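You operate a simulated robot arm through the tools that you are given. There is no shell and no other tool. Be economical: measure what you need, move in short steps, check, and stop when the job is done.

You run a simulated two-armed robot. Do the job below in one go: nothing can be reset, and whatever is moved stays where it is left.

Task
Open pinned, locked-off machine twenty's guard, wax-dot the carrier's two frosted discs, crayon back in its cup, guard shut. A coat counts when it lies all over at full strength: go over it till it gets no stronger.

The check looks at the end state, three seconds after you hand in, the way a careful person would. Anything else that was tipped, shoved, dropped, spilled or broken makes it a failure.

Robot
Two 7-joint arms with two-finger parallel grippers on one trunk, on a base that drives. Base frame: it is fixed to the floor where the robot stands at the start and does not move with it; the origin is under the middle of the robot, x ahead of it, y to its left, z up. Readings come in cm, rad, newtons and seconds.
The left shoulder is at the start at [5, 16.5, 125.5], the right one opposite. With the tool pointing down near the work surface each hand reaches from about 10 to 66 cm from the robot's upright axis, wherever it stands, measured 20 degrees to its own side. Places, roughly: inside of the grey cup [-80, 20, 80]; machine twenty guard [60, 10, 120]. Payload 3.91 kg a hand.
The TCP of each hand is the grasp point between the finger pads, 3 cm short of the fingertips. In the tool frame z runs along the fingers and y along their closing line. The gripper opens to 11 cm. The fingers are 2 cm wide and 1 cm thick; the gripper's body (4.8 by 11.2 cm) begins 5.5 cm behind the TCP.
Orientation is told as [roll, pitch, yaw] about the base's x, y, z axes, in that order, counted from this pose: with the fingers straight down and closing along the base's y, the tool's x points along the base's -x, its y along +y and its z along -z.

Tools
- The arms move only by the tool servo_tool. It takes "left_deltas", "right_deltas" or both (then of equal length, played together; a hand with none holds still); each is a list of rows, each an object of numbers (a shift or turn left out is 0, a gripper value left out holds the last): "x", "y", "z": the shift along the base's x, y, z in m; "wx", "wy", "wz": the turn, a rotation vector about the base's x, y, z in rad; "fingers": the closure, from 0 (fully open) to 1 (shut). In form: [{"x": .., "y": .., "z": .., "wx": .., "wy": .., "wz": .., "fingers": ..}, ...]. A call has 1 to 20 rows; each row shifts and turns the commanded pose from where the row before left it. Each row takes 0.2 s and may step no farther than 5 cm and 0.15 rad from the row before; otherwise, or with a gripper value out of range, the whole call is refused. A pose out of reach is approached as far as the arm can. The call stops where the force on the tool passes 50 N (or 10 N more than at its start, if that is more) or the arm is blocked; 0.2 s more then pass. The fingers move at their own pace (about 4.5 cm/s each) and stop on an object; they squeeze with about 29 N. The grip force told is the motor's: it shows also when the fingers shut on nothing. Time passes only in rows, and 0.2 s behind the last, so rows that do not move let the fingers close. The reply holds the time, the measured pose of the TCP, the force on the tool along the base axes, the opening and the grip force, in the units named above and with some noise, with the torque about the TCP (base axes, N m) and any sound that the robot's microphone picked up.
- Cameras (640 x 400 px; columns grow to the right, rows downward): "scene" is now at [6.11, 4.51, 138.36]; the picture's right is [0.83, -0.56, 0.00], its down [-0.52, -0.77, -0.38] and it looks along [0.21, 0.31, -0.93] (base axes); focal length 214 px, centre (320, 200). "left" rides on the left gripper at [7.2, -1.7, -10.3] in its tool frame; the picture's right is [0.23, 0.97, 0.00], its down [-0.76, 0.18, -0.62] and it looks along [-0.61, 0.14, 0.78] (tool axes); focal length 222 px, centre (320, 200). "right" rides on the right gripper at [7.2, 1.7, -10.3] in its tool frame; the picture's right is [-0.23, 0.97, 0.00], its down [-0.76, -0.18, -0.62] and it looks along [-0.61, -0.14, 0.78] (tool axes); focal length 222 px, centre (320, 200). There is no depth. A picture from a camera that has moved, and an enlarged one, comes with that camera's place and axes in the base frame and with its lens.
- grab_frame(camera): a new picture of that camera. The clock stands still meanwhile.
- move_column(by): slides the trunk up (or, below 0, down) by that many cm; the arms and the scene camera ride with it, the base frame stays. It gives what a move gives, with no picture.
- drive_base(legs): drives the robot by 1 to 6 legs, each [ahead, left, turn to the left] in cm, cm and rad, along the robot's own axes; the way and the turn of a leg run together, so that a leg with both is an arc; at most 150 cm and 3.142 rad a leg. The arms and the cameras ride along, it lands a little off, and it stops where it bumps. It gives what a move gives.
- turn_head(pan, tilt): turns the head with the scene camera to pan (to the left, within 1.396 rad either way) and tilt (down, from -0.506 to 1.204), counted from straight ahead of the robot. It gives what a move gives.
- inspect(camera, box): a new picture of the part [left, top, right, bottom] of that camera's present view, enlarged. The clock stands still meanwhile.
- job_done(): hands the job in; it is judged then, once.

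Go step by step. Nothing tells you exact positions but the pictures and the camera data: compare them with the known pose of the tool, close in by small moves and look again before you grip or let go. The budget is 120 turns and 92 pictures, counting those below and the enlarged ones. Unless the task says otherwise, let go and move clear before handing in.

The tools are called as name(argument=value, ...) on one line, values as JSON. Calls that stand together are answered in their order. servo_tool: Moves the arms, as the interface text tells. Its arguments: {"type":"object","properties":{"left_deltas":{"type":"array","items":{"type":"object","properties":{"x":{"type":"number"},"y":{"type":"number"},"z":{"type":"number"},"wx":{"type":"number"},"wy":{"type":"number"},"wz":{"type":"number"},"fingers":{"type":"number"}}}},"right_deltas":{"type":"array","items":{"type":"object","properties":{"x":{"type":"number"},"y":{"type":"number"},"z":{"type":"number"},"wx":{"type":"number"},"wy":{"type":"number"},"wz":{"type":"number"},"fingers":{"type":"number"}}}}},"required":[]} The other tools are called the same way: move_column (by) slides the trunk up or down; drive_base (legs) drives the base; turn_head (pan, tilt) turns the head that bears the scene camera; grab_frame (camera) takes a picture; inspect (camera, box) takes an enlarged picture of a part of a camera's view; job_done () hands the job in.

At the start:

```text
t: 0.0
left_ee_pos: [43.96, 19.46, 100.09]
left_ee_rot: [-0.001, -0.001, 0.001]
left_force: [-0.2, 0.0, -0.4]
left_moment: [-0.04, 0.03, 0.02]
left_width: 11.01
left_grip_force: 0.0
right_ee_pos: [27.44, -8.72, 115.06]
right_ee_rot: [0.0, 0.0, 0.0]
right_force: [-0.4, -0.8, 0.0]
right_moment: [0.03, -0.02, 0.01]
right_width: 11.0
right_grip_force: 0.1
trunk travel left (down, up): [-47.5, 2.8]
robot x, y, heading: [-0.41, 0.05, 0.001]
head pan, tilt: [0.976, 1.182]
```

scene: 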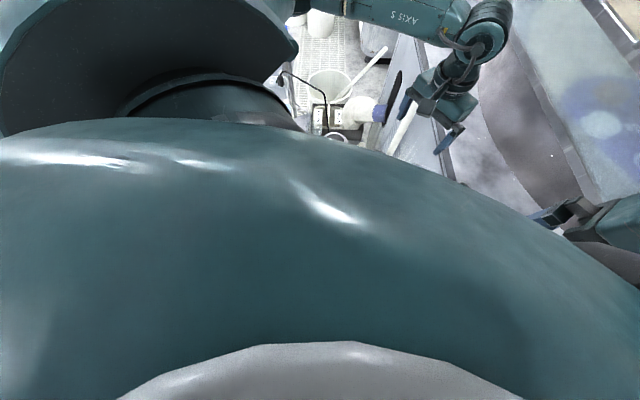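
right: 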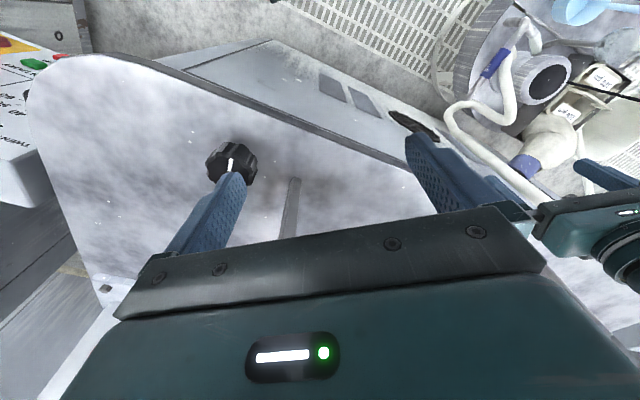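
left: 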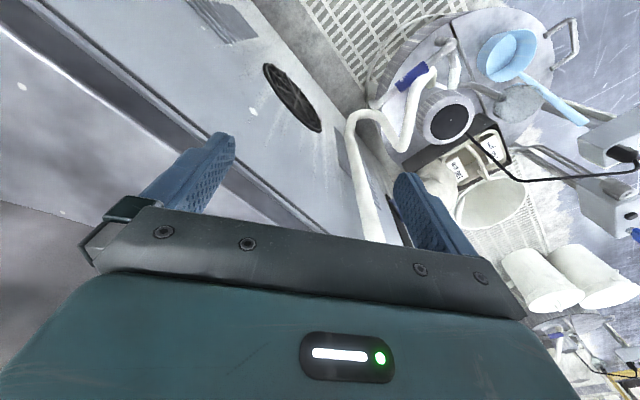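

The head looks at the robot itself; the hands see a large machine with a black knob. I'll look straight ahead first.

turn_head(pan=0.0, tilt=0.5)

grab_frame(camera="scene")

```text
t: 1.2
left_ee_pos: [43.97, 19.42, 99.93]
left_ee_rot: [0.0, 0.0, 0.002]
left_force: [0.4, -0.3, 0.1]
left_moment: [0.01, -0.02, -0.04]
left_width: 11.0
left_grip_force: 0.0
right_ee_pos: [27.47, -8.68, 115.01]
right_ee_rot: [0.001, 0.0, 0.001]
right_force: [-0.9, 0.8, 0.3]
right_moment: [0.01, 0.01, -0.01]
right_width: 11.01
right_grip_force: 0.0
trunk travel left (down, up): [-47.5, 2.8]
robot x, y, heading: [0.21, 0.31, 0.003]
head pan, tilt: [0.0, 0.499]
```

```text
88 pictures are left
camera scene: at [12.0, -0.22, 143.62], right [0.0, -1.0, 0.0], down [-0.48, 0.0, -0.88], along [0.88, 0.0, -0.48], focal length 214 px, centre (320, 200)
```

scene: 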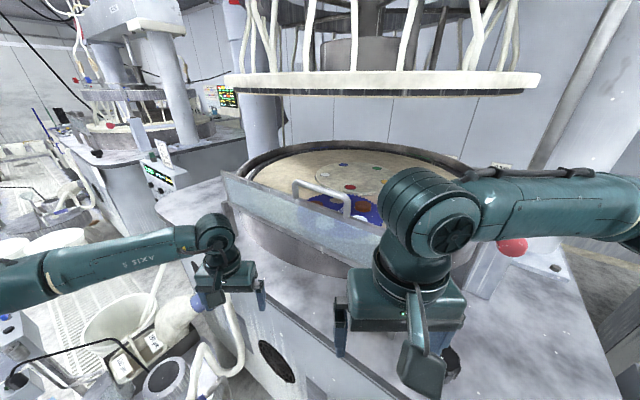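

I see a polishing machine with a guard and handle, with the pad and carrier behind it. I'll enlarge the guard and look around elsewhere.

inspect(camera="scene", box=[200, 120, 520, 320])

turn_head(pan=1.3, tilt=0.5)

grab_frame(camera="scene")

turn_head(pan=-1.0, tilt=0.5)

grab_frame(camera="scene")

```text
2.00 times, centred on (360, 220) of scene
camera zoom: at [12.0, -0.22, 143.62], right [0.0, -1.0, 0.0], down [-0.48, 0.0, -0.88], along [0.88, 0.0, -0.48], focal length 429 px, centre (240, 160)
```

zoom: 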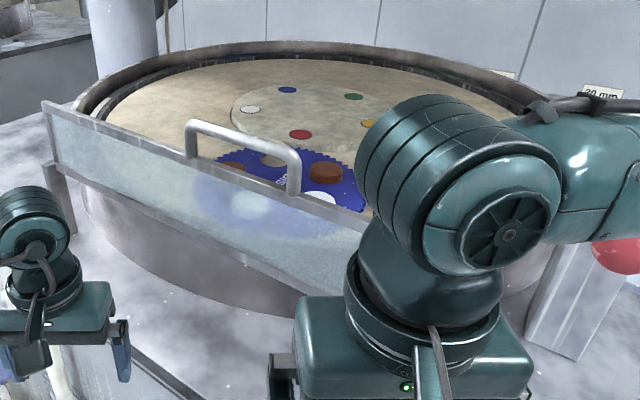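

```text
t: 2.7
left_ee_pos: [43.95, 19.4, 99.95]
left_ee_rot: [0.0, 0.001, 0.002]
left_force: [-0.7, 0.2, 0.4]
left_moment: [-0.01, 0.02, -0.01]
left_width: 10.97
left_grip_force: 0.2
right_ee_pos: [27.48, -8.64, 115.09]
right_ee_rot: [-0.001, 0.001, 0.0]
right_force: [-0.1, -1.0, 0.7]
right_moment: [-0.03, 0.02, -0.02]
right_width: 11.03
right_grip_force: 0.1
trunk travel left (down, up): [-47.5, 2.8]
robot x, y, heading: [-0.24, -0.02, -0.001]
head pan, tilt: [1.3, 0.499]
```

```text
86 pictures are left
camera scene: at [5.34, 8.54, 143.63], right [0.96, -0.27, 0.0], down [-0.13, -0.46, -0.88], along [0.24, 0.85, -0.48], focal length 214 px, centre (320, 200)
```

scene: 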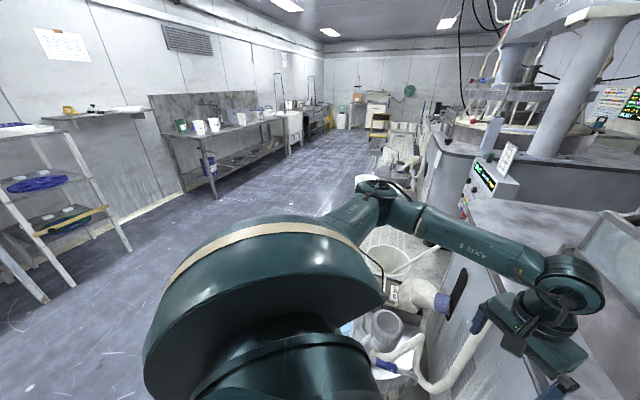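

```text
t: 4.8
left_ee_pos: [44.04, 19.52, 100.1]
left_ee_rot: [-0.002, 0.001, 0.003]
left_force: [0.5, -0.2, -0.6]
left_moment: [0.04, 0.0, 0.03]
left_width: 10.97
left_grip_force: 0.1
right_ee_pos: [27.56, -8.79, 114.98]
right_ee_rot: [0.0, 0.0, -0.001]
right_force: [0.4, 0.7, -0.8]
right_moment: [0.02, 0.01, 0.03]
right_width: 11.02
right_grip_force: 0.0
trunk travel left (down, up): [-47.5, 2.8]
robot x, y, heading: [-0.31, 0.42, -0.003]
head pan, tilt: [-1.0, 0.499]
```

```text
85 pictures are left
camera scene: at [7.82, -7.88, 143.63], right [-0.84, -0.54, 0.0], down [-0.26, 0.4, -0.88], along [0.47, -0.74, -0.48], focal length 214 px, centre (320, 200)
```

scene: 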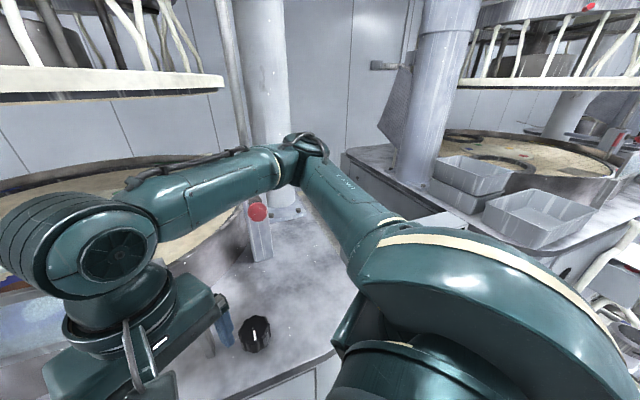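

The grey cup stands behind the robot. I'll lift and pull in the hands, then turn left to look behind.

servo_tool(left_deltas=[{"z": 0.045}, {"z": 0.045}, {"z": 0.045}, {"z": 0.03, "x": -0.03}, {"x": -0.04}, {"x": -0.04}, {"x": -0.04}, {"x": -0.03}], right_deltas=[{"z": 0.02}, {"z": 0.02}, {"z": 0.0}, {"y": -0.03}, {"y": -0.03}, {}, {}, {}])

turn_head(pan=0.1, tilt=0.6)

grab_frame(camera="scene")

turn_head(pan=1.396, tilt=0.9)

grab_frame(camera="scene")

```text
t: 6.7
left_ee_pos: [25.95, 19.63, 116.39]
left_ee_rot: [0.001, 0.0, 0.002]
left_force: [-0.1, -0.5, 0.0]
left_moment: [0.02, -0.03, -0.04]
left_width: 11.04
left_grip_force: 0.1
right_ee_pos: [27.45, -14.72, 119.0]
right_ee_rot: [0.002, -0.001, 0.0]
right_force: [-0.5, -0.1, -0.4]
right_moment: [-0.01, 0.01, -0.03]
right_width: 11.0
right_grip_force: 0.1
trunk travel left (down, up): [-47.5, 2.8]
robot x, y, heading: [-0.02, -0.07, 0.003]
head pan, tilt: [-1.0, 0.499]
```

```text
t: 8.0
left_ee_pos: [26.03, 19.71, 116.45]
left_ee_rot: [-0.001, 0.001, 0.002]
left_force: [0.4, 0.1, 0.1]
left_moment: [0.02, 0.0, 0.01]
left_width: 10.98
left_grip_force: 0.1
right_ee_pos: [27.41, -14.76, 119.04]
right_ee_rot: [0.001, 0.0, 0.0]
right_force: [0.6, 0.1, -0.3]
right_moment: [0.01, -0.02, -0.01]
right_width: 11.02
right_grip_force: 0.1
trunk travel left (down, up): [-47.5, 2.8]
robot x, y, heading: [-0.04, 0.04, -0.002]
head pan, tilt: [0.099, 0.6]
```

```text
84 pictures are left
camera scene: at [11.7, 0.64, 142.72], right [0.1, -1.0, 0.0], down [-0.56, -0.06, -0.83], along [0.82, 0.08, -0.56], focal length 214 px, centre (320, 200)
```

scene: 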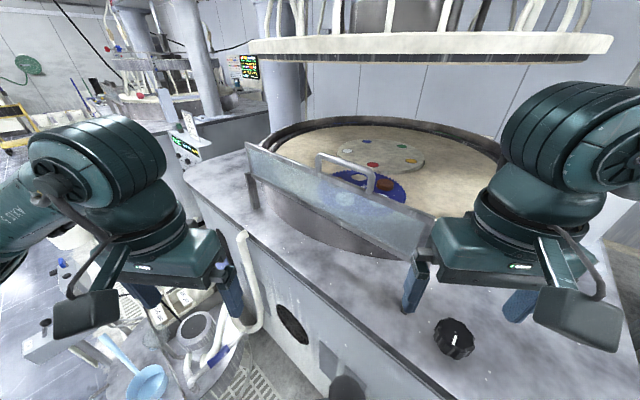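

```text
t: 9.4
left_ee_pos: [26.06, 19.62, 116.3]
left_ee_rot: [0.001, 0.002, 0.002]
left_force: [-0.3, 0.3, 0.5]
left_moment: [-0.01, -0.03, 0.0]
left_width: 10.98
left_grip_force: 0.0
right_ee_pos: [27.51, -14.63, 118.98]
right_ee_rot: [0.001, 0.001, 0.0]
right_force: [0.2, -0.5, -0.5]
right_moment: [-0.01, -0.01, 0.01]
right_width: 10.99
right_grip_force: 0.2
trunk travel left (down, up): [-47.5, 2.8]
robot x, y, heading: [0.22, 0.09, 0.0]
head pan, tilt: [1.396, 0.901]
```

```text
83 pictures are left
camera scene: at [4.22, 7.2, 140.24], right [0.98, -0.17, 0.0], down [-0.14, -0.77, -0.62], along [0.11, 0.61, -0.78], focal length 214 px, centre (320, 200)
```

scene: 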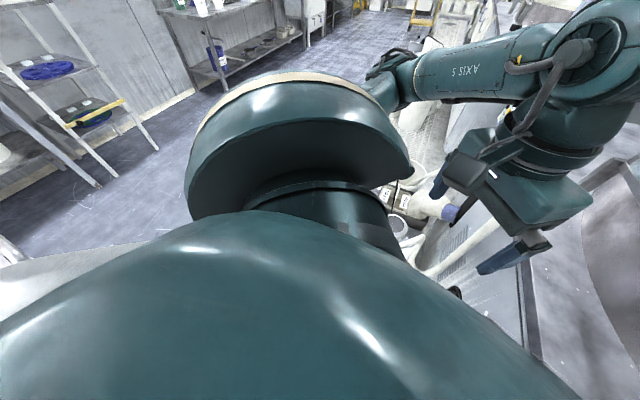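

Hands are clear. I'll turn the robot left by 90° and look to its left (behind the start).

drive_base(legs=[[0, 0, 1.571]])

turn_head(pan=1.2, tilt=0.6)

grab_frame(camera="scene")

```text
t: 13.6
left_ee_pos: [-18.6, 26.71, 116.46]
left_ee_rot: [0.0, -0.001, 1.534]
left_force: [-0.4, -0.5, 0.2]
left_moment: [-0.01, 0.04, -0.01]
left_width: 10.99
left_grip_force: 0.0
right_ee_pos: [15.77, 26.95, 118.98]
right_ee_rot: [0.001, -0.001, 1.534]
right_force: [1.0, 0.8, -0.1]
right_moment: [0.02, -0.01, 0.01]
right_width: 11.01
right_grip_force: 0.0
trunk travel left (down, up): [-47.5, 2.8]
robot x, y, heading: [0.2, -0.06, 1.532]
head pan, tilt: [1.396, 0.901]
```

```text
t: 14.4
left_ee_pos: [-18.43, 26.73, 116.54]
left_ee_rot: [0.0, 0.001, 1.535]
left_force: [-0.2, 0.2, -0.1]
left_moment: [0.02, 0.04, -0.02]
left_width: 11.0
left_grip_force: 0.0
right_ee_pos: [15.79, 26.84, 118.95]
right_ee_rot: [-0.001, 0.0, 1.533]
right_force: [0.2, 0.1, -0.5]
right_moment: [-0.01, 0.03, -0.02]
right_width: 11.01
right_grip_force: 0.1
trunk travel left (down, up): [-47.5, 2.8]
robot x, y, heading: [0.3, 0.09, 1.53]
head pan, tilt: [1.201, 0.6]
```

```text
82 pictures are left
camera scene: at [-8.04, 6.2, 142.71], right [0.4, 0.92, 0.0], down [0.52, -0.22, -0.82], along [-0.76, 0.33, -0.57], focal length 214 px, centre (320, 200)
```

scene: 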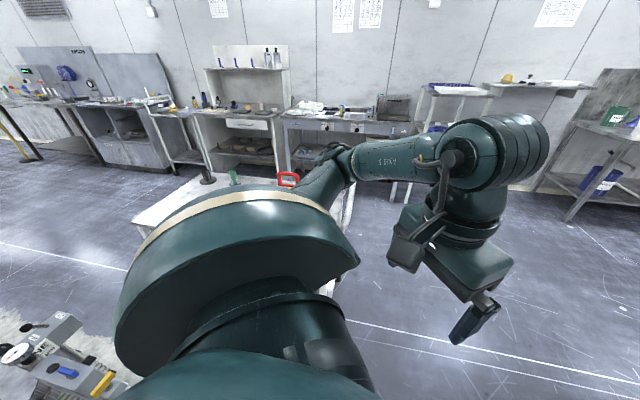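

A table stands behind with cups and things on it. I'll turn the rest of the way to face it.

drive_base(legs=[[0, 0, 1.6]])

turn_head(pan=0.0, tilt=0.6)

grab_frame(camera="scene")

```text
t: 18.6
left_ee_pos: [-26.38, -19.16, 116.29]
left_ee_rot: [0.001, 0.0, 3.124]
left_force: [-0.4, -0.6, 0.1]
left_moment: [0.01, 0.0, -0.01]
left_width: 11.01
left_grip_force: 0.1
right_ee_pos: [-27.16, 15.18, 118.87]
right_ee_rot: [-0.001, -0.001, 3.124]
right_force: [-0.4, -0.8, 0.1]
right_moment: [-0.01, 0.0, -0.01]
right_width: 11.02
right_grip_force: 0.1
trunk travel left (down, up): [-47.5, 2.8]
robot x, y, heading: [0.02, 0.0, 3.125]
head pan, tilt: [1.201, 0.6]
```

```text
t: 20.1
left_ee_pos: [-26.41, -19.11, 116.41]
left_ee_rot: [-0.001, -0.001, 3.124]
left_force: [0.5, -0.1, -0.3]
left_moment: [-0.01, -0.01, 0.01]
left_width: 10.99
left_grip_force: 0.1
right_ee_pos: [-27.41, 15.25, 119.01]
right_ee_rot: [0.0, -0.001, 3.124]
right_force: [0.5, -0.4, 0.5]
right_moment: [-0.01, 0.0, -0.01]
right_width: 10.99
right_grip_force: 0.0
trunk travel left (down, up): [-47.5, 2.8]
robot x, y, heading: [0.2, 0.11, 3.122]
head pan, tilt: [0.0, 0.6]
```

```text
81 pictures are left
camera scene: at [-11.8, -0.02, 142.72], right [0.02, 1.0, 0.0], down [0.56, -0.01, -0.83], along [-0.82, 0.01, -0.56], focal length 214 px, centre (320, 200)
```

scene: 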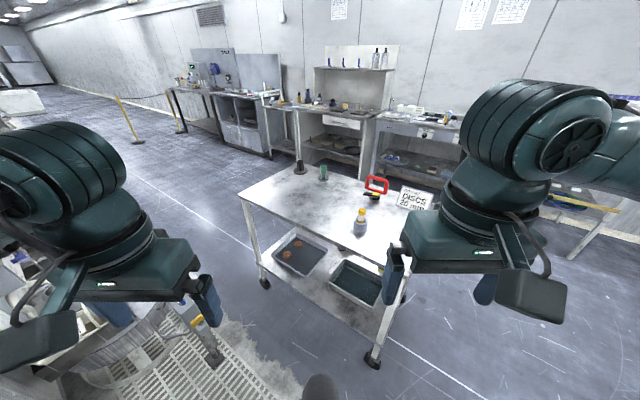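

inspect(camera="scene", box=[230, 140, 450, 280])

```text
2.86 times, centred on (340, 210) of scene
camera zoom: at [-11.8, -0.02, 142.72], right [0.02, 1.0, 0.0], down [0.56, -0.01, -0.83], along [-0.82, 0.01, -0.56], focal length 613 px, centre (263, 171)
```

zoom: 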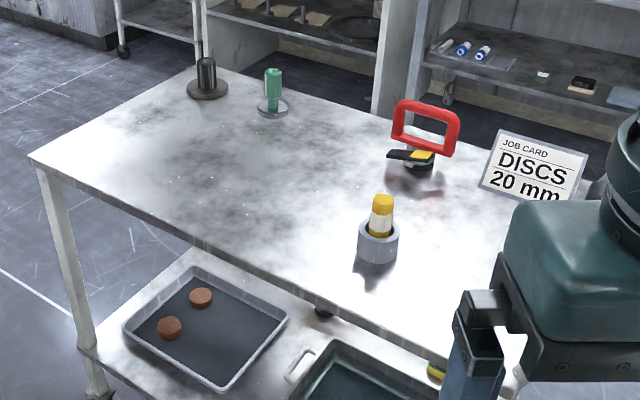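

The yellow stick in the grey cup (about [-78, 18]) is the crayon. I'll drive about 24 cm towards the table and look closely.

drive_base(legs=[[24, 0, 0.0]])

turn_head(pan=-0.2, tilt=0.8)

grab_frame(camera="scene")

grab_frame(camera="right")

```text
t: 21.8
left_ee_pos: [-50.5, -18.86, 116.27]
left_ee_rot: [0.001, 0.0, 3.127]
left_force: [0.5, 1.0, -0.2]
left_moment: [-0.01, 0.01, -0.01]
left_width: 11.01
left_grip_force: 0.0
right_ee_pos: [-51.46, 15.56, 118.86]
right_ee_rot: [0.0, 0.001, 3.128]
right_force: [-0.4, -0.4, 0.8]
right_moment: [-0.02, 0.01, 0.0]
right_width: 11.01
right_grip_force: 0.0
trunk travel left (down, up): [-47.5, 2.8]
robot x, y, heading: [-24.02, 0.84, 3.128]
head pan, tilt: [0.0, 0.6]
```

```text
t: 22.6
left_ee_pos: [-50.38, -18.77, 116.4]
left_ee_rot: [0.0, 0.001, 3.128]
left_force: [-0.2, 0.9, -0.7]
left_moment: [-0.02, 0.04, 0.01]
left_width: 11.02
left_grip_force: 0.1
right_ee_pos: [-51.46, 15.5, 119.07]
right_ee_rot: [0.0, -0.001, 3.128]
right_force: [-1.3, 0.2, 0.6]
right_moment: [0.04, 0.04, 0.01]
right_width: 11.03
right_grip_force: 0.0
trunk travel left (down, up): [-47.5, 2.8]
robot x, y, heading: [-24.14, 0.46, 3.122]
head pan, tilt: [-0.201, 0.799]
```

```text
79 pictures are left
camera scene: at [-34.97, 1.94, 141.04], right [0.21, 0.98, 0.0], down [0.7, -0.15, -0.7], along [-0.68, 0.15, -0.72], focal length 214 px, centre (320, 200)
```

scene: 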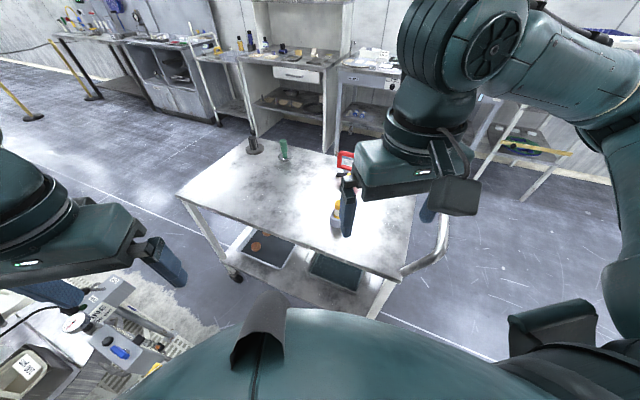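

```text
78 pictures are left
camera right: at [-44.22, 13.61, 129.27], right [-0.24, -0.97, 0.0], down [-0.76, 0.19, 0.62], along [-0.6, 0.15, -0.78], focal length 222 px, centre (320, 200)
```

right: 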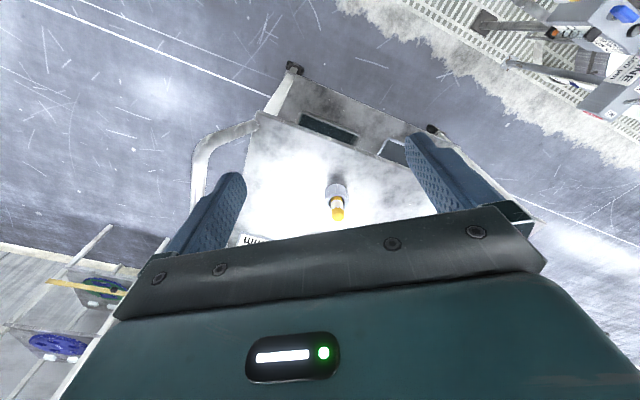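

Crayon top is near [-83, 18.7, 87]. I'll move the right hand close above and look.

servo_tool(right_deltas=[{"x": -0.05, "y": 0.01}, {"x": -0.05, "y": 0.01}, {"x": -0.05, "y": 0.012}, {"x": -0.05, "z": -0.02}, {"x": -0.05, "z": -0.03}, {"z": -0.04}, {"z": -0.04}])

grab_frame(camera="right")

inspect(camera="scene", box=[280, 130, 420, 260])

```text
refused: row 1 steps farther than a row can; nothing moved
```

```text
77 pictures are left
camera right: at [-44.22, 13.61, 129.27], right [-0.24, -0.97, 0.0], down [-0.76, 0.19, 0.62], along [-0.6, 0.15, -0.78], focal length 222 px, centre (320, 200)
```

right: 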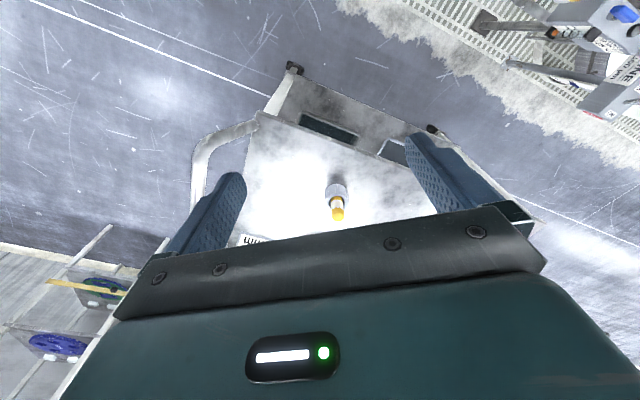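

```text
3.08 times, centred on (350, 195) of scene
camera zoom: at [-34.97, 1.94, 141.04], right [0.21, 0.98, 0.0], down [0.7, -0.15, -0.7], along [-0.68, 0.15, -0.72], focal length 660 px, centre (228, 215)
```

zoom: 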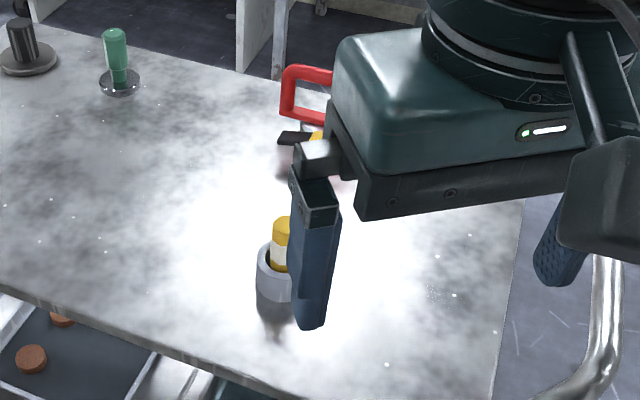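

One row stepped too far; nothing moved. Same move again with shorter rows, stopping short of the crayon.

servo_tool(right_deltas=[{"x": -0.045, "y": 0.01}, {"x": -0.045, "y": 0.01}, {"x": -0.045, "y": 0.01}, {"x": -0.04, "z": -0.02}, {"x": -0.035, "z": -0.03}, {"z": -0.04}, {"z": -0.04}])

grab_frame(camera="right")

inspect(camera="scene", box=[260, 130, 400, 260])

```text
t: 24.2
left_ee_pos: [-50.39, -18.84, 116.37]
left_ee_rot: [0.001, 0.0, 3.127]
left_force: [0.7, -0.1, -0.4]
left_moment: [0.04, 0.03, 0.03]
left_width: 10.99
left_grip_force: 0.0
right_ee_pos: [-72.43, 18.51, 105.9]
right_ee_rot: [0.001, 0.001, 3.128]
right_force: [-0.5, -0.2, -0.5]
right_moment: [-0.01, 0.0, -0.01]
right_width: 10.99
right_grip_force: 0.2
trunk travel left (down, up): [-47.5, 2.8]
robot x, y, heading: [-24.1, 0.38, 3.119]
head pan, tilt: [-0.201, 0.799]
```

```text
75 pictures are left
camera right: at [-65.3, 16.6, 116.22], right [-0.24, -0.97, 0.0], down [-0.76, 0.19, 0.62], along [-0.6, 0.15, -0.78], focal length 222 px, centre (320, 200)
```

right: 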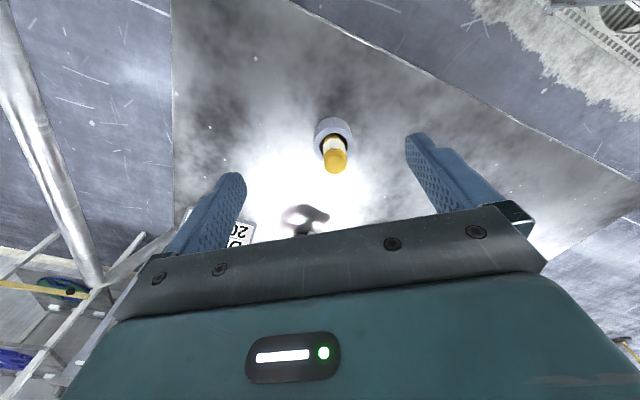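

```text
3.08 times, centred on (330, 195) of scene
camera zoom: at [-35.02, 1.96, 141.03], right [0.21, 0.98, 0.0], down [0.7, -0.15, -0.7], along [-0.68, 0.15, -0.72], focal length 660 px, centre (289, 215)
```

zoom: 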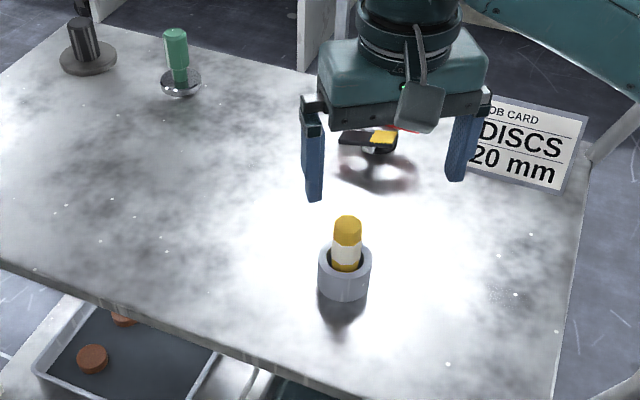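

Refined: crayon top about [-77.2, 17.5, 94], cup rim about z 88, table 82.6. I'll place the hand above it and check before descending.

servo_tool(right_deltas=[{"x": -0.025, "y": -0.005}, {"x": -0.023, "y": -0.005}, {"z": -0.03}, {"z": -0.03}, {}])

grab_frame(camera="right")

inspect(camera="scene", box=[260, 130, 400, 260])

```text
t: 25.4
left_ee_pos: [-50.35, -18.82, 116.34]
left_ee_rot: [0.0, 0.001, 3.129]
left_force: [-0.5, 0.0, -1.1]
left_moment: [0.03, 0.03, 0.02]
left_width: 11.0
left_grip_force: 0.1
right_ee_pos: [-77.24, 17.38, 99.9]
right_ee_rot: [-0.001, 0.0, 3.127]
right_force: [0.2, 0.4, -0.1]
right_moment: [0.01, 0.0, -0.01]
right_width: 10.99
right_grip_force: 0.1
trunk travel left (down, up): [-47.5, 2.8]
robot x, y, heading: [-24.04, 0.42, 3.126]
head pan, tilt: [-0.201, 0.799]
```

```text
73 pictures are left
camera right: at [-70.13, 15.62, 110.18], right [-0.24, -0.97, 0.0], down [-0.76, 0.19, 0.62], along [-0.6, 0.15, -0.78], focal length 222 px, centre (320, 200)
```

right: 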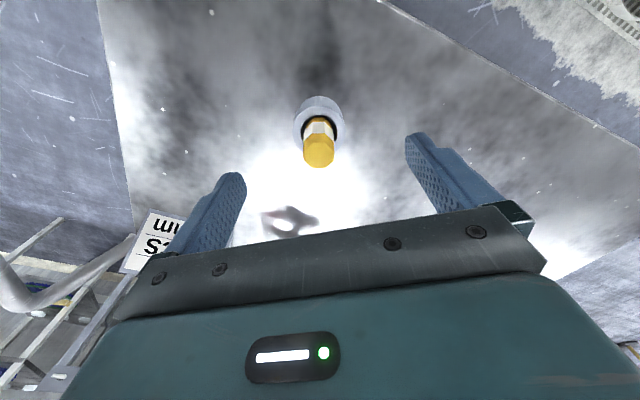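

```text
3.08 times, centred on (330, 195) of scene
camera zoom: at [-34.98, 1.95, 141.03], right [0.21, 0.98, 0.0], down [0.7, -0.15, -0.7], along [-0.68, 0.15, -0.72], focal length 660 px, centre (289, 215)
```

zoom: 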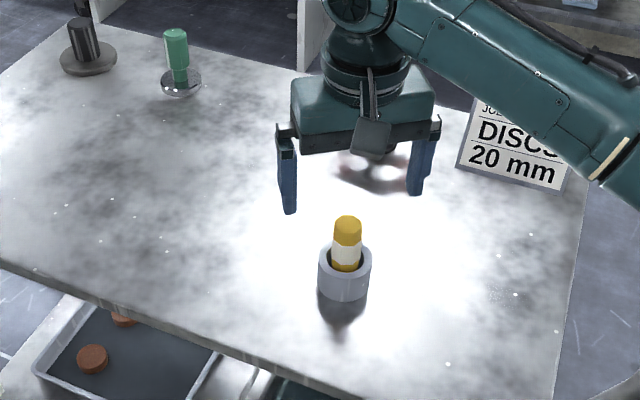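

Aligned within half a cm. Descending to TCP z≈91.8 and closing.

servo_tool(right_deltas=[{"x": -0.005, "y": 0.002, "z": -0.02}, {"z": -0.03}, {"z": -0.03}, {"fingers": 1}, {"fingers": 1}, {"fingers": 1}, {"fingers": 1}, {"fingers": 1}, {}])

grab_frame(camera="right")

inspect(camera="scene", box=[260, 130, 400, 260])

```text
t: 27.4
left_ee_pos: [-50.46, -18.7, 116.35]
left_ee_rot: [-0.001, -0.001, 3.127]
left_force: [0.0, 0.4, -0.3]
left_moment: [0.01, 0.02, 0.03]
left_width: 11.0
left_grip_force: 0.1
right_ee_pos: [-77.73, 17.59, 91.95]
right_ee_rot: [0.0, 0.001, 3.126]
right_force: [-0.2, 0.4, -0.3]
right_moment: [0.0, 0.01, -0.01]
right_width: 0.0
right_grip_force: 14.1
trunk travel left (down, up): [-47.5, 2.8]
robot x, y, heading: [-24.5, 0.38, 3.128]
head pan, tilt: [-0.201, 0.799]
```

```text
71 pictures are left
camera right: at [-70.63, 15.7, 102.26], right [-0.24, -0.97, 0.0], down [-0.76, 0.19, 0.62], along [-0.6, 0.15, -0.78], focal length 222 px, centre (320, 200)
```

right: 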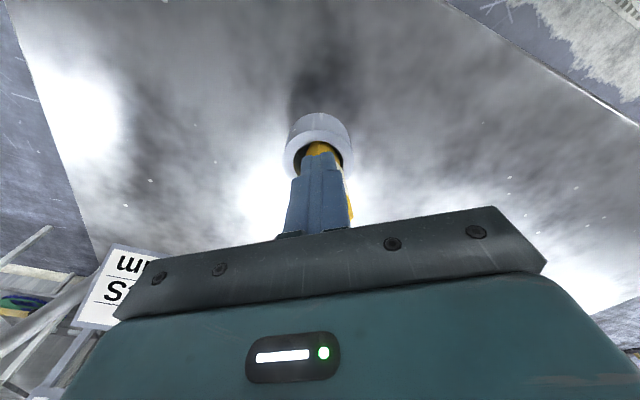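

```text
3.08 times, centred on (330, 195) of scene
camera zoom: at [-35.0, 1.94, 141.03], right [0.21, 0.98, 0.0], down [0.7, -0.15, -0.7], along [-0.68, 0.15, -0.72], focal length 660 px, centre (289, 215)
```

zoom: 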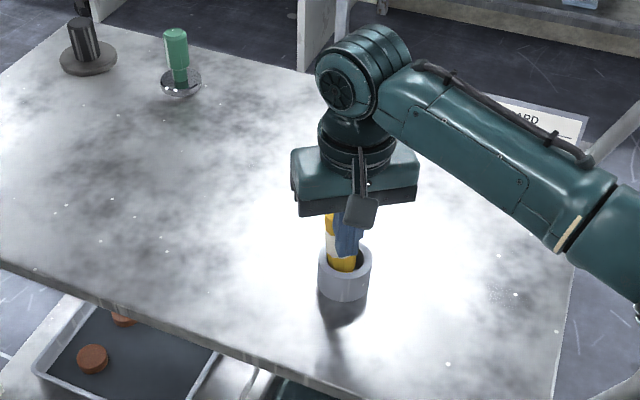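

The fingers closed on nothing: the crayon is still in the cup, beyond the fingers. I'll take a closer look before reopening.

inspect(camera="scene", box=[310, 180, 360, 235])

inspect(camera="right", box=[260, 90, 390, 240])

```text
7.27 times, centred on (335, 208) of scene
camera zoom: at [-35.0, 1.94, 141.03], right [0.21, 0.98, 0.0], down [0.7, -0.15, -0.7], along [-0.68, 0.15, -0.72], focal length 1560 px, centre (211, 146)
```

zoom: 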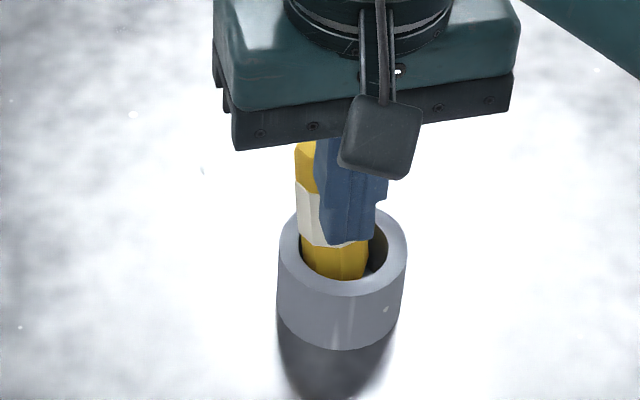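

```text
2.67 times, centred on (325, 165) of right
camera zoom: at [-70.63, 15.7, 102.26], right [-0.24, -0.97, 0.0], down [-0.76, 0.19, 0.62], along [-0.6, 0.15, -0.78], focal length 592 px, centre (307, 293)
```

zoom: 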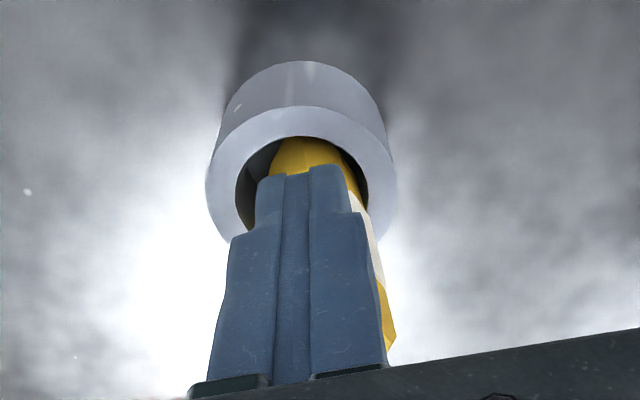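

The crayon is about 1.5 cm farther and 2 cm lower than I thought (top ≈[-79.2, 17.9, 91.7], rim ≈87). I'll raise, open, and look again.

servo_tool(right_deltas=[{"z": 0.03}, {"z": 0.03}, {"fingers": 0}, {"fingers": 0}, {"fingers": 0}, {"fingers": 0}, {"fingers": 0}, {"fingers": 0}, {"x": -0.014, "y": 0.002}, {"z": -0.03}, {}])

grab_frame(camera="right")

inspect(camera="scene", box=[290, 160, 370, 240])

```text
t: 29.8
left_ee_pos: [-50.44, -18.76, 116.39]
left_ee_rot: [0.0, 0.0, 3.128]
left_force: [0.3, -0.4, 0.2]
left_moment: [0.0, -0.01, -0.04]
left_width: 11.0
left_grip_force: 0.0
right_ee_pos: [-79.21, 17.9, 94.79]
right_ee_rot: [-0.001, -0.001, 3.126]
right_force: [-0.2, 0.5, 0.0]
right_moment: [0.03, -0.01, 0.0]
right_width: 11.01
right_grip_force: 0.1
trunk travel left (down, up): [-47.5, 2.8]
robot x, y, heading: [-24.41, -0.04, 3.124]
head pan, tilt: [-0.201, 0.799]
```

```text
67 pictures are left
camera right: at [-71.98, 16.04, 105.15], right [-0.24, -0.97, 0.0], down [-0.76, 0.19, 0.62], along [-0.6, 0.15, -0.78], focal length 222 px, centre (320, 200)
```

right: 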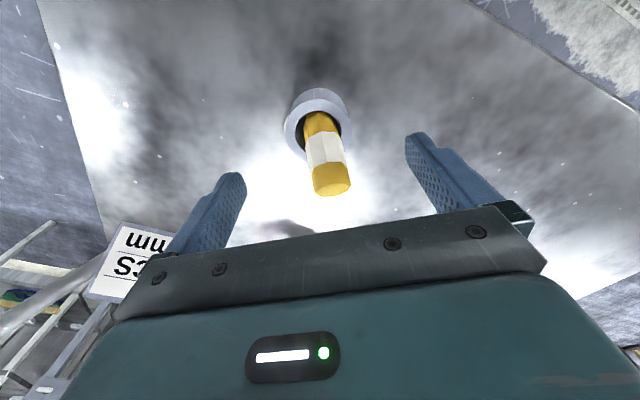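

```text
5.00 times, centred on (330, 200) of scene
camera zoom: at [-34.98, 1.93, 141.03], right [0.21, 0.98, 0.0], down [0.7, -0.15, -0.7], along [-0.68, 0.15, -0.72], focal length 1072 px, centre (270, 200)
```

zoom: 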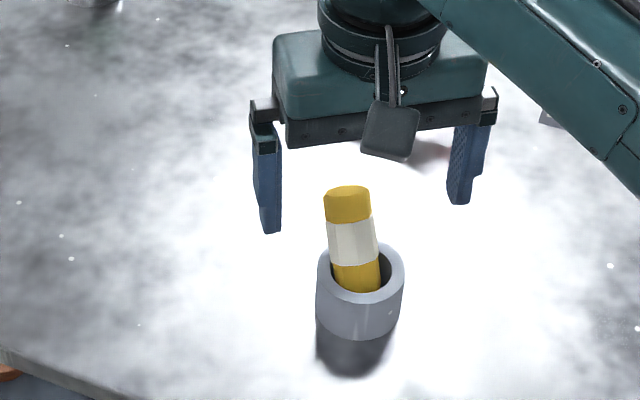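

The crayon now leans back in the cup about 12°, top near [-81, 17.4, 91.8]. I'll tilt the gripper to match, descend and grip it.

servo_tool(right_deltas=[{"wy": -0.1, "x": -0.005}, {"wy": -0.1, "x": -0.007, "y": -0.003}, {"z": -0.02}, {"z": -0.02}, {}])

grab_frame(camera="right")

inspect(camera="scene", box=[290, 160, 370, 240])

```text
t: 31.0
left_ee_pos: [-50.47, -18.79, 116.36]
left_ee_rot: [0.0, 0.002, 3.127]
left_force: [-0.7, -0.9, -1.3]
left_moment: [-0.02, 0.01, -0.02]
left_width: 11.0
left_grip_force: 0.0
right_ee_pos: [-80.39, 17.67, 91.01]
right_ee_rot: [-0.003, 0.201, 3.128]
right_force: [0.4, 0.3, -0.8]
right_moment: [0.01, -0.03, 0.02]
right_width: 10.99
right_grip_force: 0.1
trunk travel left (down, up): [-47.5, 2.8]
robot x, y, heading: [-23.98, 0.4, 3.123]
head pan, tilt: [-0.201, 0.799]
```

```text
65 pictures are left
camera right: at [-75.34, 15.75, 102.52], right [-0.24, -0.97, -0.05], down [-0.87, 0.19, 0.46], along [-0.44, 0.15, -0.89], focal length 222 px, centre (320, 200)
```

right: 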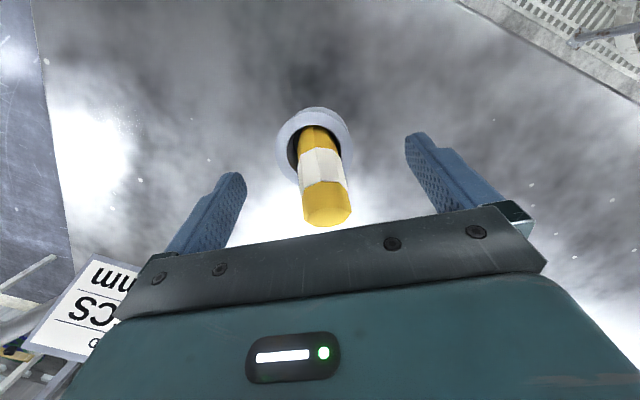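

```text
5.00 times, centred on (330, 200) of scene
camera zoom: at [-34.97, 1.95, 141.03], right [0.21, 0.98, 0.0], down [0.7, -0.15, -0.7], along [-0.68, 0.15, -0.72], focal length 1072 px, centre (270, 200)
```

zoom: 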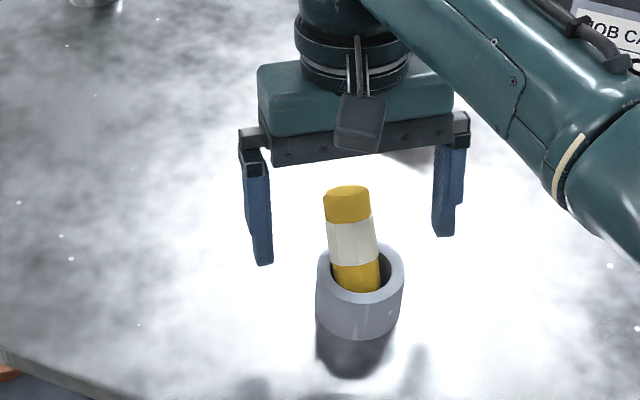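

Close; the crayon sits about 0.6 cm farther. Shift and close.

servo_tool(right_deltas=[{"x": -0.006, "y": -0.002}, {"fingers": 1}, {"fingers": 1}, {"fingers": 1}, {"fingers": 1}, {"fingers": 1}, {"fingers": 1}])

grab_frame(camera="right")

inspect(camera="scene", box=[290, 160, 370, 240])

```text
t: 32.6
left_ee_pos: [-50.48, -18.8, 116.18]
left_ee_rot: [0.001, 0.002, 3.129]
left_force: [0.0, 0.3, 0.4]
left_moment: [-0.01, 0.0, 0.01]
left_width: 11.01
left_grip_force: 0.0
right_ee_pos: [-80.85, 17.5, 91.09]
right_ee_rot: [-0.005, 0.2, 3.128]
right_force: [-0.1, 1.5, 0.3]
right_moment: [0.11, 0.0, 0.02]
right_width: 3.07
right_grip_force: 29.1
trunk travel left (down, up): [-47.5, 2.8]
robot x, y, heading: [-23.94, 0.42, 3.124]
head pan, tilt: [-0.201, 0.799]
```

```text
63 pictures are left
camera right: at [-75.96, 15.58, 102.54], right [-0.24, -0.97, -0.05], down [-0.87, 0.19, 0.46], along [-0.44, 0.15, -0.89], focal length 222 px, centre (320, 200)
```

right: 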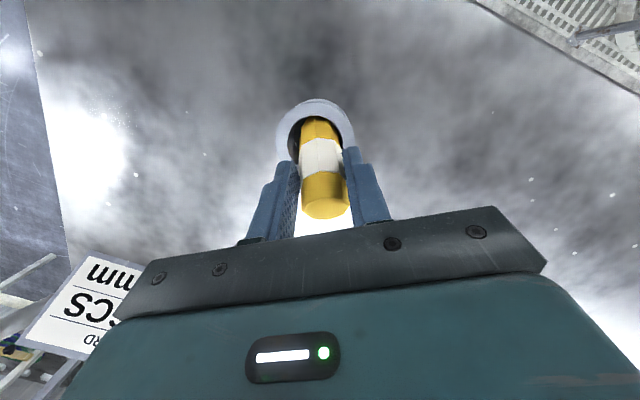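

```text
5.00 times, centred on (330, 200) of scene
camera zoom: at [-34.97, 1.96, 141.03], right [0.21, 0.98, 0.0], down [0.7, -0.15, -0.7], along [-0.68, 0.15, -0.72], focal length 1072 px, centre (270, 200)
```

zoom: 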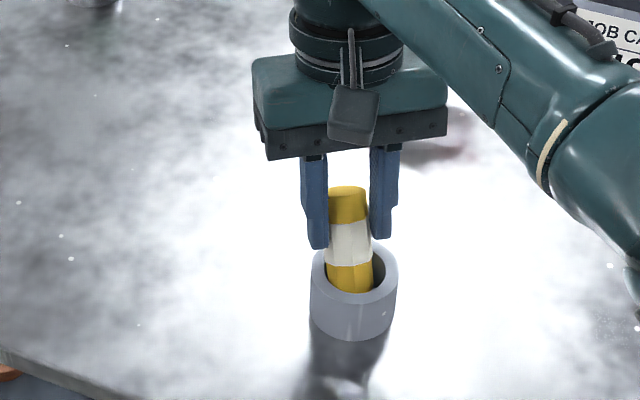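

Gripped (width 3.07). Now lift along the crayon's axis and view it.

servo_tool(right_deltas=[{"x": -0.003, "z": 0.015}, {"x": -0.004, "z": 0.02}, {"x": -0.004, "z": 0.02}, {"x": -0.002, "z": 0.04}, {"z": 0.045}, {"z": 0.045, "wy": 0.1}, {"wy": 0.1, "x": 0.04}])

grab_frame(camera="right")

inspect(camera="scene", box=[250, 70, 410, 240])

```text
t: 34.2
left_ee_pos: [-50.39, -18.66, 116.39]
left_ee_rot: [0.001, -0.001, 3.129]
left_force: [0.2, -0.1, 0.2]
left_moment: [0.02, -0.01, 0.02]
left_width: 11.01
left_grip_force: 0.0
right_ee_pos: [-78.17, 17.57, 109.44]
right_ee_rot: [0.001, 0.002, 3.125]
right_force: [-0.3, -0.4, -0.5]
right_moment: [-0.01, -0.02, 0.01]
right_width: 3.08
right_grip_force: 29.3
trunk travel left (down, up): [-47.5, 2.8]
robot x, y, heading: [-24.38, 0.35, 3.128]
head pan, tilt: [-0.201, 0.799]
```

```text
61 pictures are left
camera right: at [-70.98, 15.58, 119.73], right [-0.24, -0.97, 0.0], down [-0.76, 0.19, 0.62], along [-0.6, 0.15, -0.78], focal length 222 px, centre (320, 200)
```

right: 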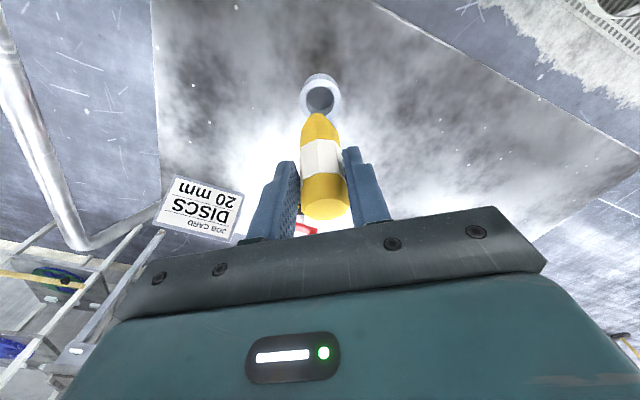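

```text
2.35 times, centred on (330, 155) of scene
camera zoom: at [-34.92, 2.04, 141.04], right [0.21, 0.98, 0.0], down [0.7, -0.15, -0.7], along [-0.68, 0.15, -0.72], focal length 505 px, centre (296, 306)
```

zoom: 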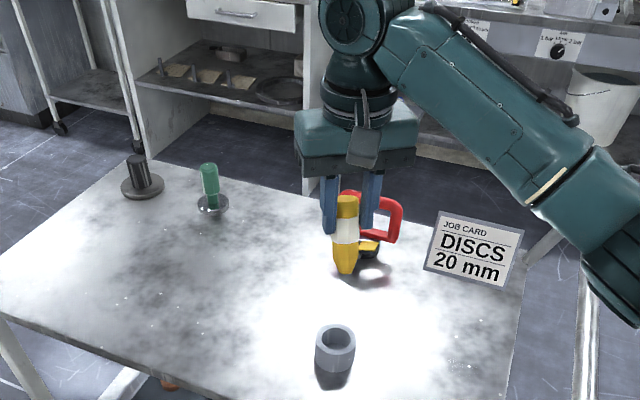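

The crayon is out, pointed end down; tip ≈ 8.4 cm below TCP and ~1.6 cm toward the robot. Cup now at ≈[-78.3, 17.4], rim 87. Retract, back up, turn to the machine.

servo_tool(right_deltas=[{"x": 0.04, "z": 0.02}, {"x": 0.04, "z": 0.03}, {"x": 0.045, "z": 0.03}, {"x": 0.045, "z": 0.02}, {"x": 0.045}, {"x": 0.035, "y": 0.02}])

drive_base(legs=[[-24, 0, 0], [0, 0, -1.57], [0, 0, -1.555]])

turn_head(pan=0.15, tilt=0.4)

grab_frame(camera="scene")

```text
refused: row 3 steps farther than a row can; nothing moved
```

```text
t: 42.0
left_ee_pos: [6.78, 31.96, 116.36]
left_ee_rot: [-0.001, 0.0, 0.711]
left_force: [-0.1, 1.1, -0.1]
left_moment: [0.0, -0.01, -0.02]
left_width: 11.01
left_grip_force: 0.0
right_ee_pos: [50.65, 24.34, 109.51]
right_ee_rot: [0.031, -0.014, 0.741]
right_force: [-0.9, 1.8, -0.2]
right_moment: [0.01, 0.02, 0.03]
right_width: 3.07
right_grip_force: 28.8
trunk travel left (down, up): [-47.5, 2.8]
robot x, y, heading: [-0.26, -0.19, 0.716]
head pan, tilt: [-0.201, 0.799]
stopped in leg 3: the force on the tool passed its limit (the readings are from after the stop); the commanded pose is now the measured one
```

```text
t: 42.9
left_ee_pos: [6.75, 31.91, 116.43]
left_ee_rot: [0.0, 0.001, 0.71]
left_force: [-0.7, 0.8, -0.2]
left_moment: [0.0, 0.0, -0.01]
left_width: 10.98
left_grip_force: 0.1
right_ee_pos: [50.63, 24.29, 109.58]
right_ee_rot: [0.033, -0.014, 0.74]
right_force: [-1.0, 1.0, -1.2]
right_moment: [0.01, 0.01, 0.01]
right_width: 3.09
right_grip_force: 28.6
trunk travel left (down, up): [-47.5, 2.8]
robot x, y, heading: [-0.2, -0.14, 0.713]
head pan, tilt: [0.15, 0.4]
```

```text
59 pictures are left
camera scene: at [7.99, 8.81, 144.53], right [0.76, -0.65, 0.0], down [-0.25, -0.3, -0.92], along [0.6, 0.7, -0.39], focal length 214 px, centre (320, 200)
```

scene: 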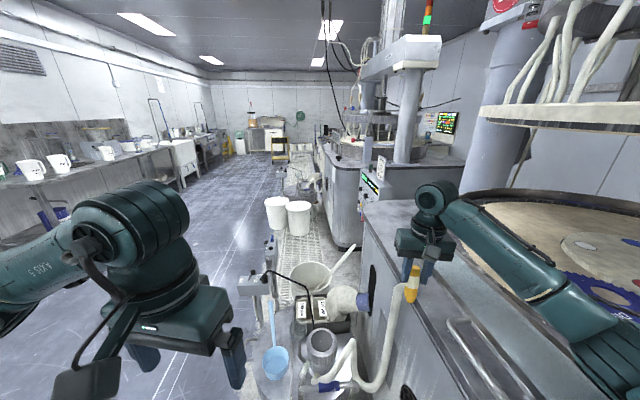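

My retract was refused and the outstretched hand touched something at the machine. I'll look closely before moving.

inspect(camera="scene", box=[380, 170, 640, 400])

grab_frame(camera="right")

```text
1.74 times, centred on (510, 285) of scene
camera zoom: at [7.99, 8.81, 144.53], right [0.76, -0.65, 0.0], down [-0.25, -0.3, -0.92], along [0.6, 0.7, -0.39], focal length 373 px, centre (-10, 52)
```

zoom: 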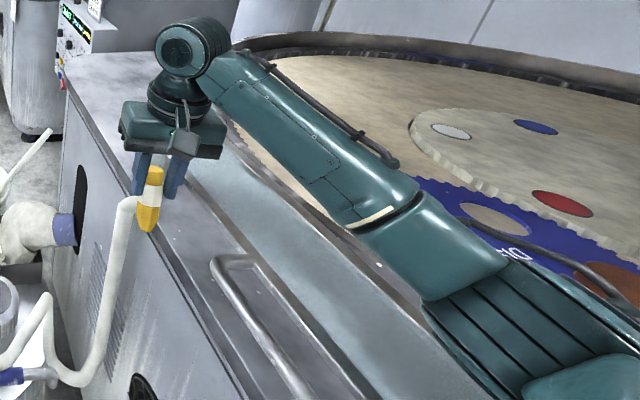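

```text
57 pictures are left
camera right: at [44.18, 20.21, 119.8], right [-0.49, 0.87, 0.03], down [0.69, 0.36, 0.63], along [0.53, 0.33, -0.78], focal length 222 px, centre (320, 200)
```

right: 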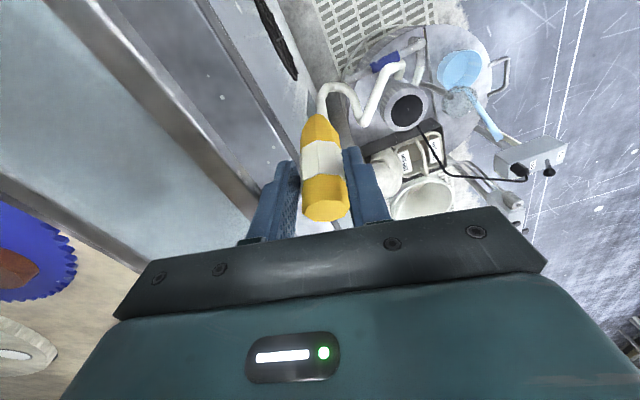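

The hand touched the guard's front and stopped; it looks undisturbed. I'll turn back left to get clear.

drive_base(legs=[[0, 0, 0.5]])

```text
t: 44.7
left_ee_pos: [-9.33, 31.43, 116.26]
left_ee_rot: [0.0, 0.001, 1.213]
left_force: [-0.1, 0.3, 0.4]
left_moment: [0.03, 0.0, -0.01]
left_width: 10.98
left_grip_force: 0.1
right_ee_pos: [32.62, 45.67, 109.72]
right_ee_rot: [0.032, -0.014, 1.243]
right_force: [-0.4, -0.3, -1.4]
right_moment: [0.01, 0.02, -0.01]
right_width: 3.07
right_grip_force: 28.8
trunk travel left (down, up): [-47.5, 2.8]
robot x, y, heading: [-0.35, 0.13, 1.213]
head pan, tilt: [0.15, 0.4]
```

Clear. Now retract the right hand along the robot's axis in short rows.

servo_tool(right_deltas=[{"x": -0.0126, "y": -0.0337, "z": 0.013}, {"x": -0.0126, "y": -0.0337, "z": 0.013}, {"x": -0.0126, "y": -0.0337, "z": 0.013}, {"x": -0.0126, "y": -0.0337, "z": 0.013}, {"x": -0.0126, "y": -0.0337, "z": 0.013}, {"x": -0.0126, "y": -0.0337, "z": 0.013}, {"x": -0.0126, "y": -0.0337, "z": 0.013}])

```text
t: 46.3
left_ee_pos: [-9.34, 31.39, 116.41]
left_ee_rot: [-0.001, -0.002, 1.212]
left_force: [0.2, 0.4, -0.3]
left_moment: [0.03, -0.05, 0.02]
left_width: 11.01
left_grip_force: 0.0
right_ee_pos: [23.74, 22.12, 118.64]
right_ee_rot: [0.031, -0.015, 1.242]
right_force: [-0.4, 0.5, -0.4]
right_moment: [0.01, -0.04, 0.01]
right_width: 3.11
right_grip_force: 28.9
trunk travel left (down, up): [-47.5, 2.8]
robot x, y, heading: [-0.1, 0.1, 1.213]
head pan, tilt: [0.15, 0.4]
```

Hands are in; now turn to face the machine.

drive_base(legs=[[0, 0, -1.213]])

turn_head(pan=0.1, tilt=0.6)

grab_frame(camera="scene")

```text
t: 49.6
left_ee_pos: [25.38, 20.2, 116.21]
left_ee_rot: [-0.001, 0.0, 0.021]
left_force: [0.2, -0.6, -0.3]
left_moment: [0.06, -0.01, 0.02]
left_width: 11.01
left_grip_force: 0.1
right_ee_pos: [29.16, -13.97, 118.57]
right_ee_rot: [0.032, -0.016, 0.051]
right_force: [0.5, 0.2, -0.8]
right_moment: [0.01, -0.01, 0.02]
right_width: 3.1
right_grip_force: 28.7
trunk travel left (down, up): [-47.5, 2.8]
robot x, y, heading: [0.02, 0.39, 0.019]
head pan, tilt: [0.15, 0.4]
```

```text
t: 50.4
left_ee_pos: [25.36, 20.17, 116.42]
left_ee_rot: [0.001, 0.0, 0.02]
left_force: [0.2, -0.1, 0.7]
left_moment: [0.01, 0.02, 0.01]
left_width: 11.01
left_grip_force: 0.1
right_ee_pos: [29.07, -13.98, 118.65]
right_ee_rot: [0.032, -0.014, 0.051]
right_force: [0.2, -0.1, -1.0]
right_moment: [0.0, -0.02, -0.02]
right_width: 3.08
right_grip_force: 28.9
trunk travel left (down, up): [-47.5, 2.8]
robot x, y, heading: [-0.05, 0.13, 0.022]
head pan, tilt: [0.099, 0.6]
```

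```text
56 pictures are left
camera scene: at [11.44, 0.99, 142.72], right [0.12, -0.99, 0.0], down [-0.56, -0.07, -0.83], along [0.82, 0.1, -0.56], focal length 214 px, centre (320, 200)
```

scene: 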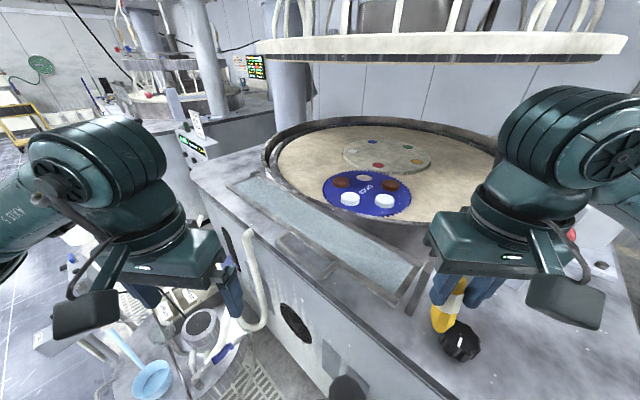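

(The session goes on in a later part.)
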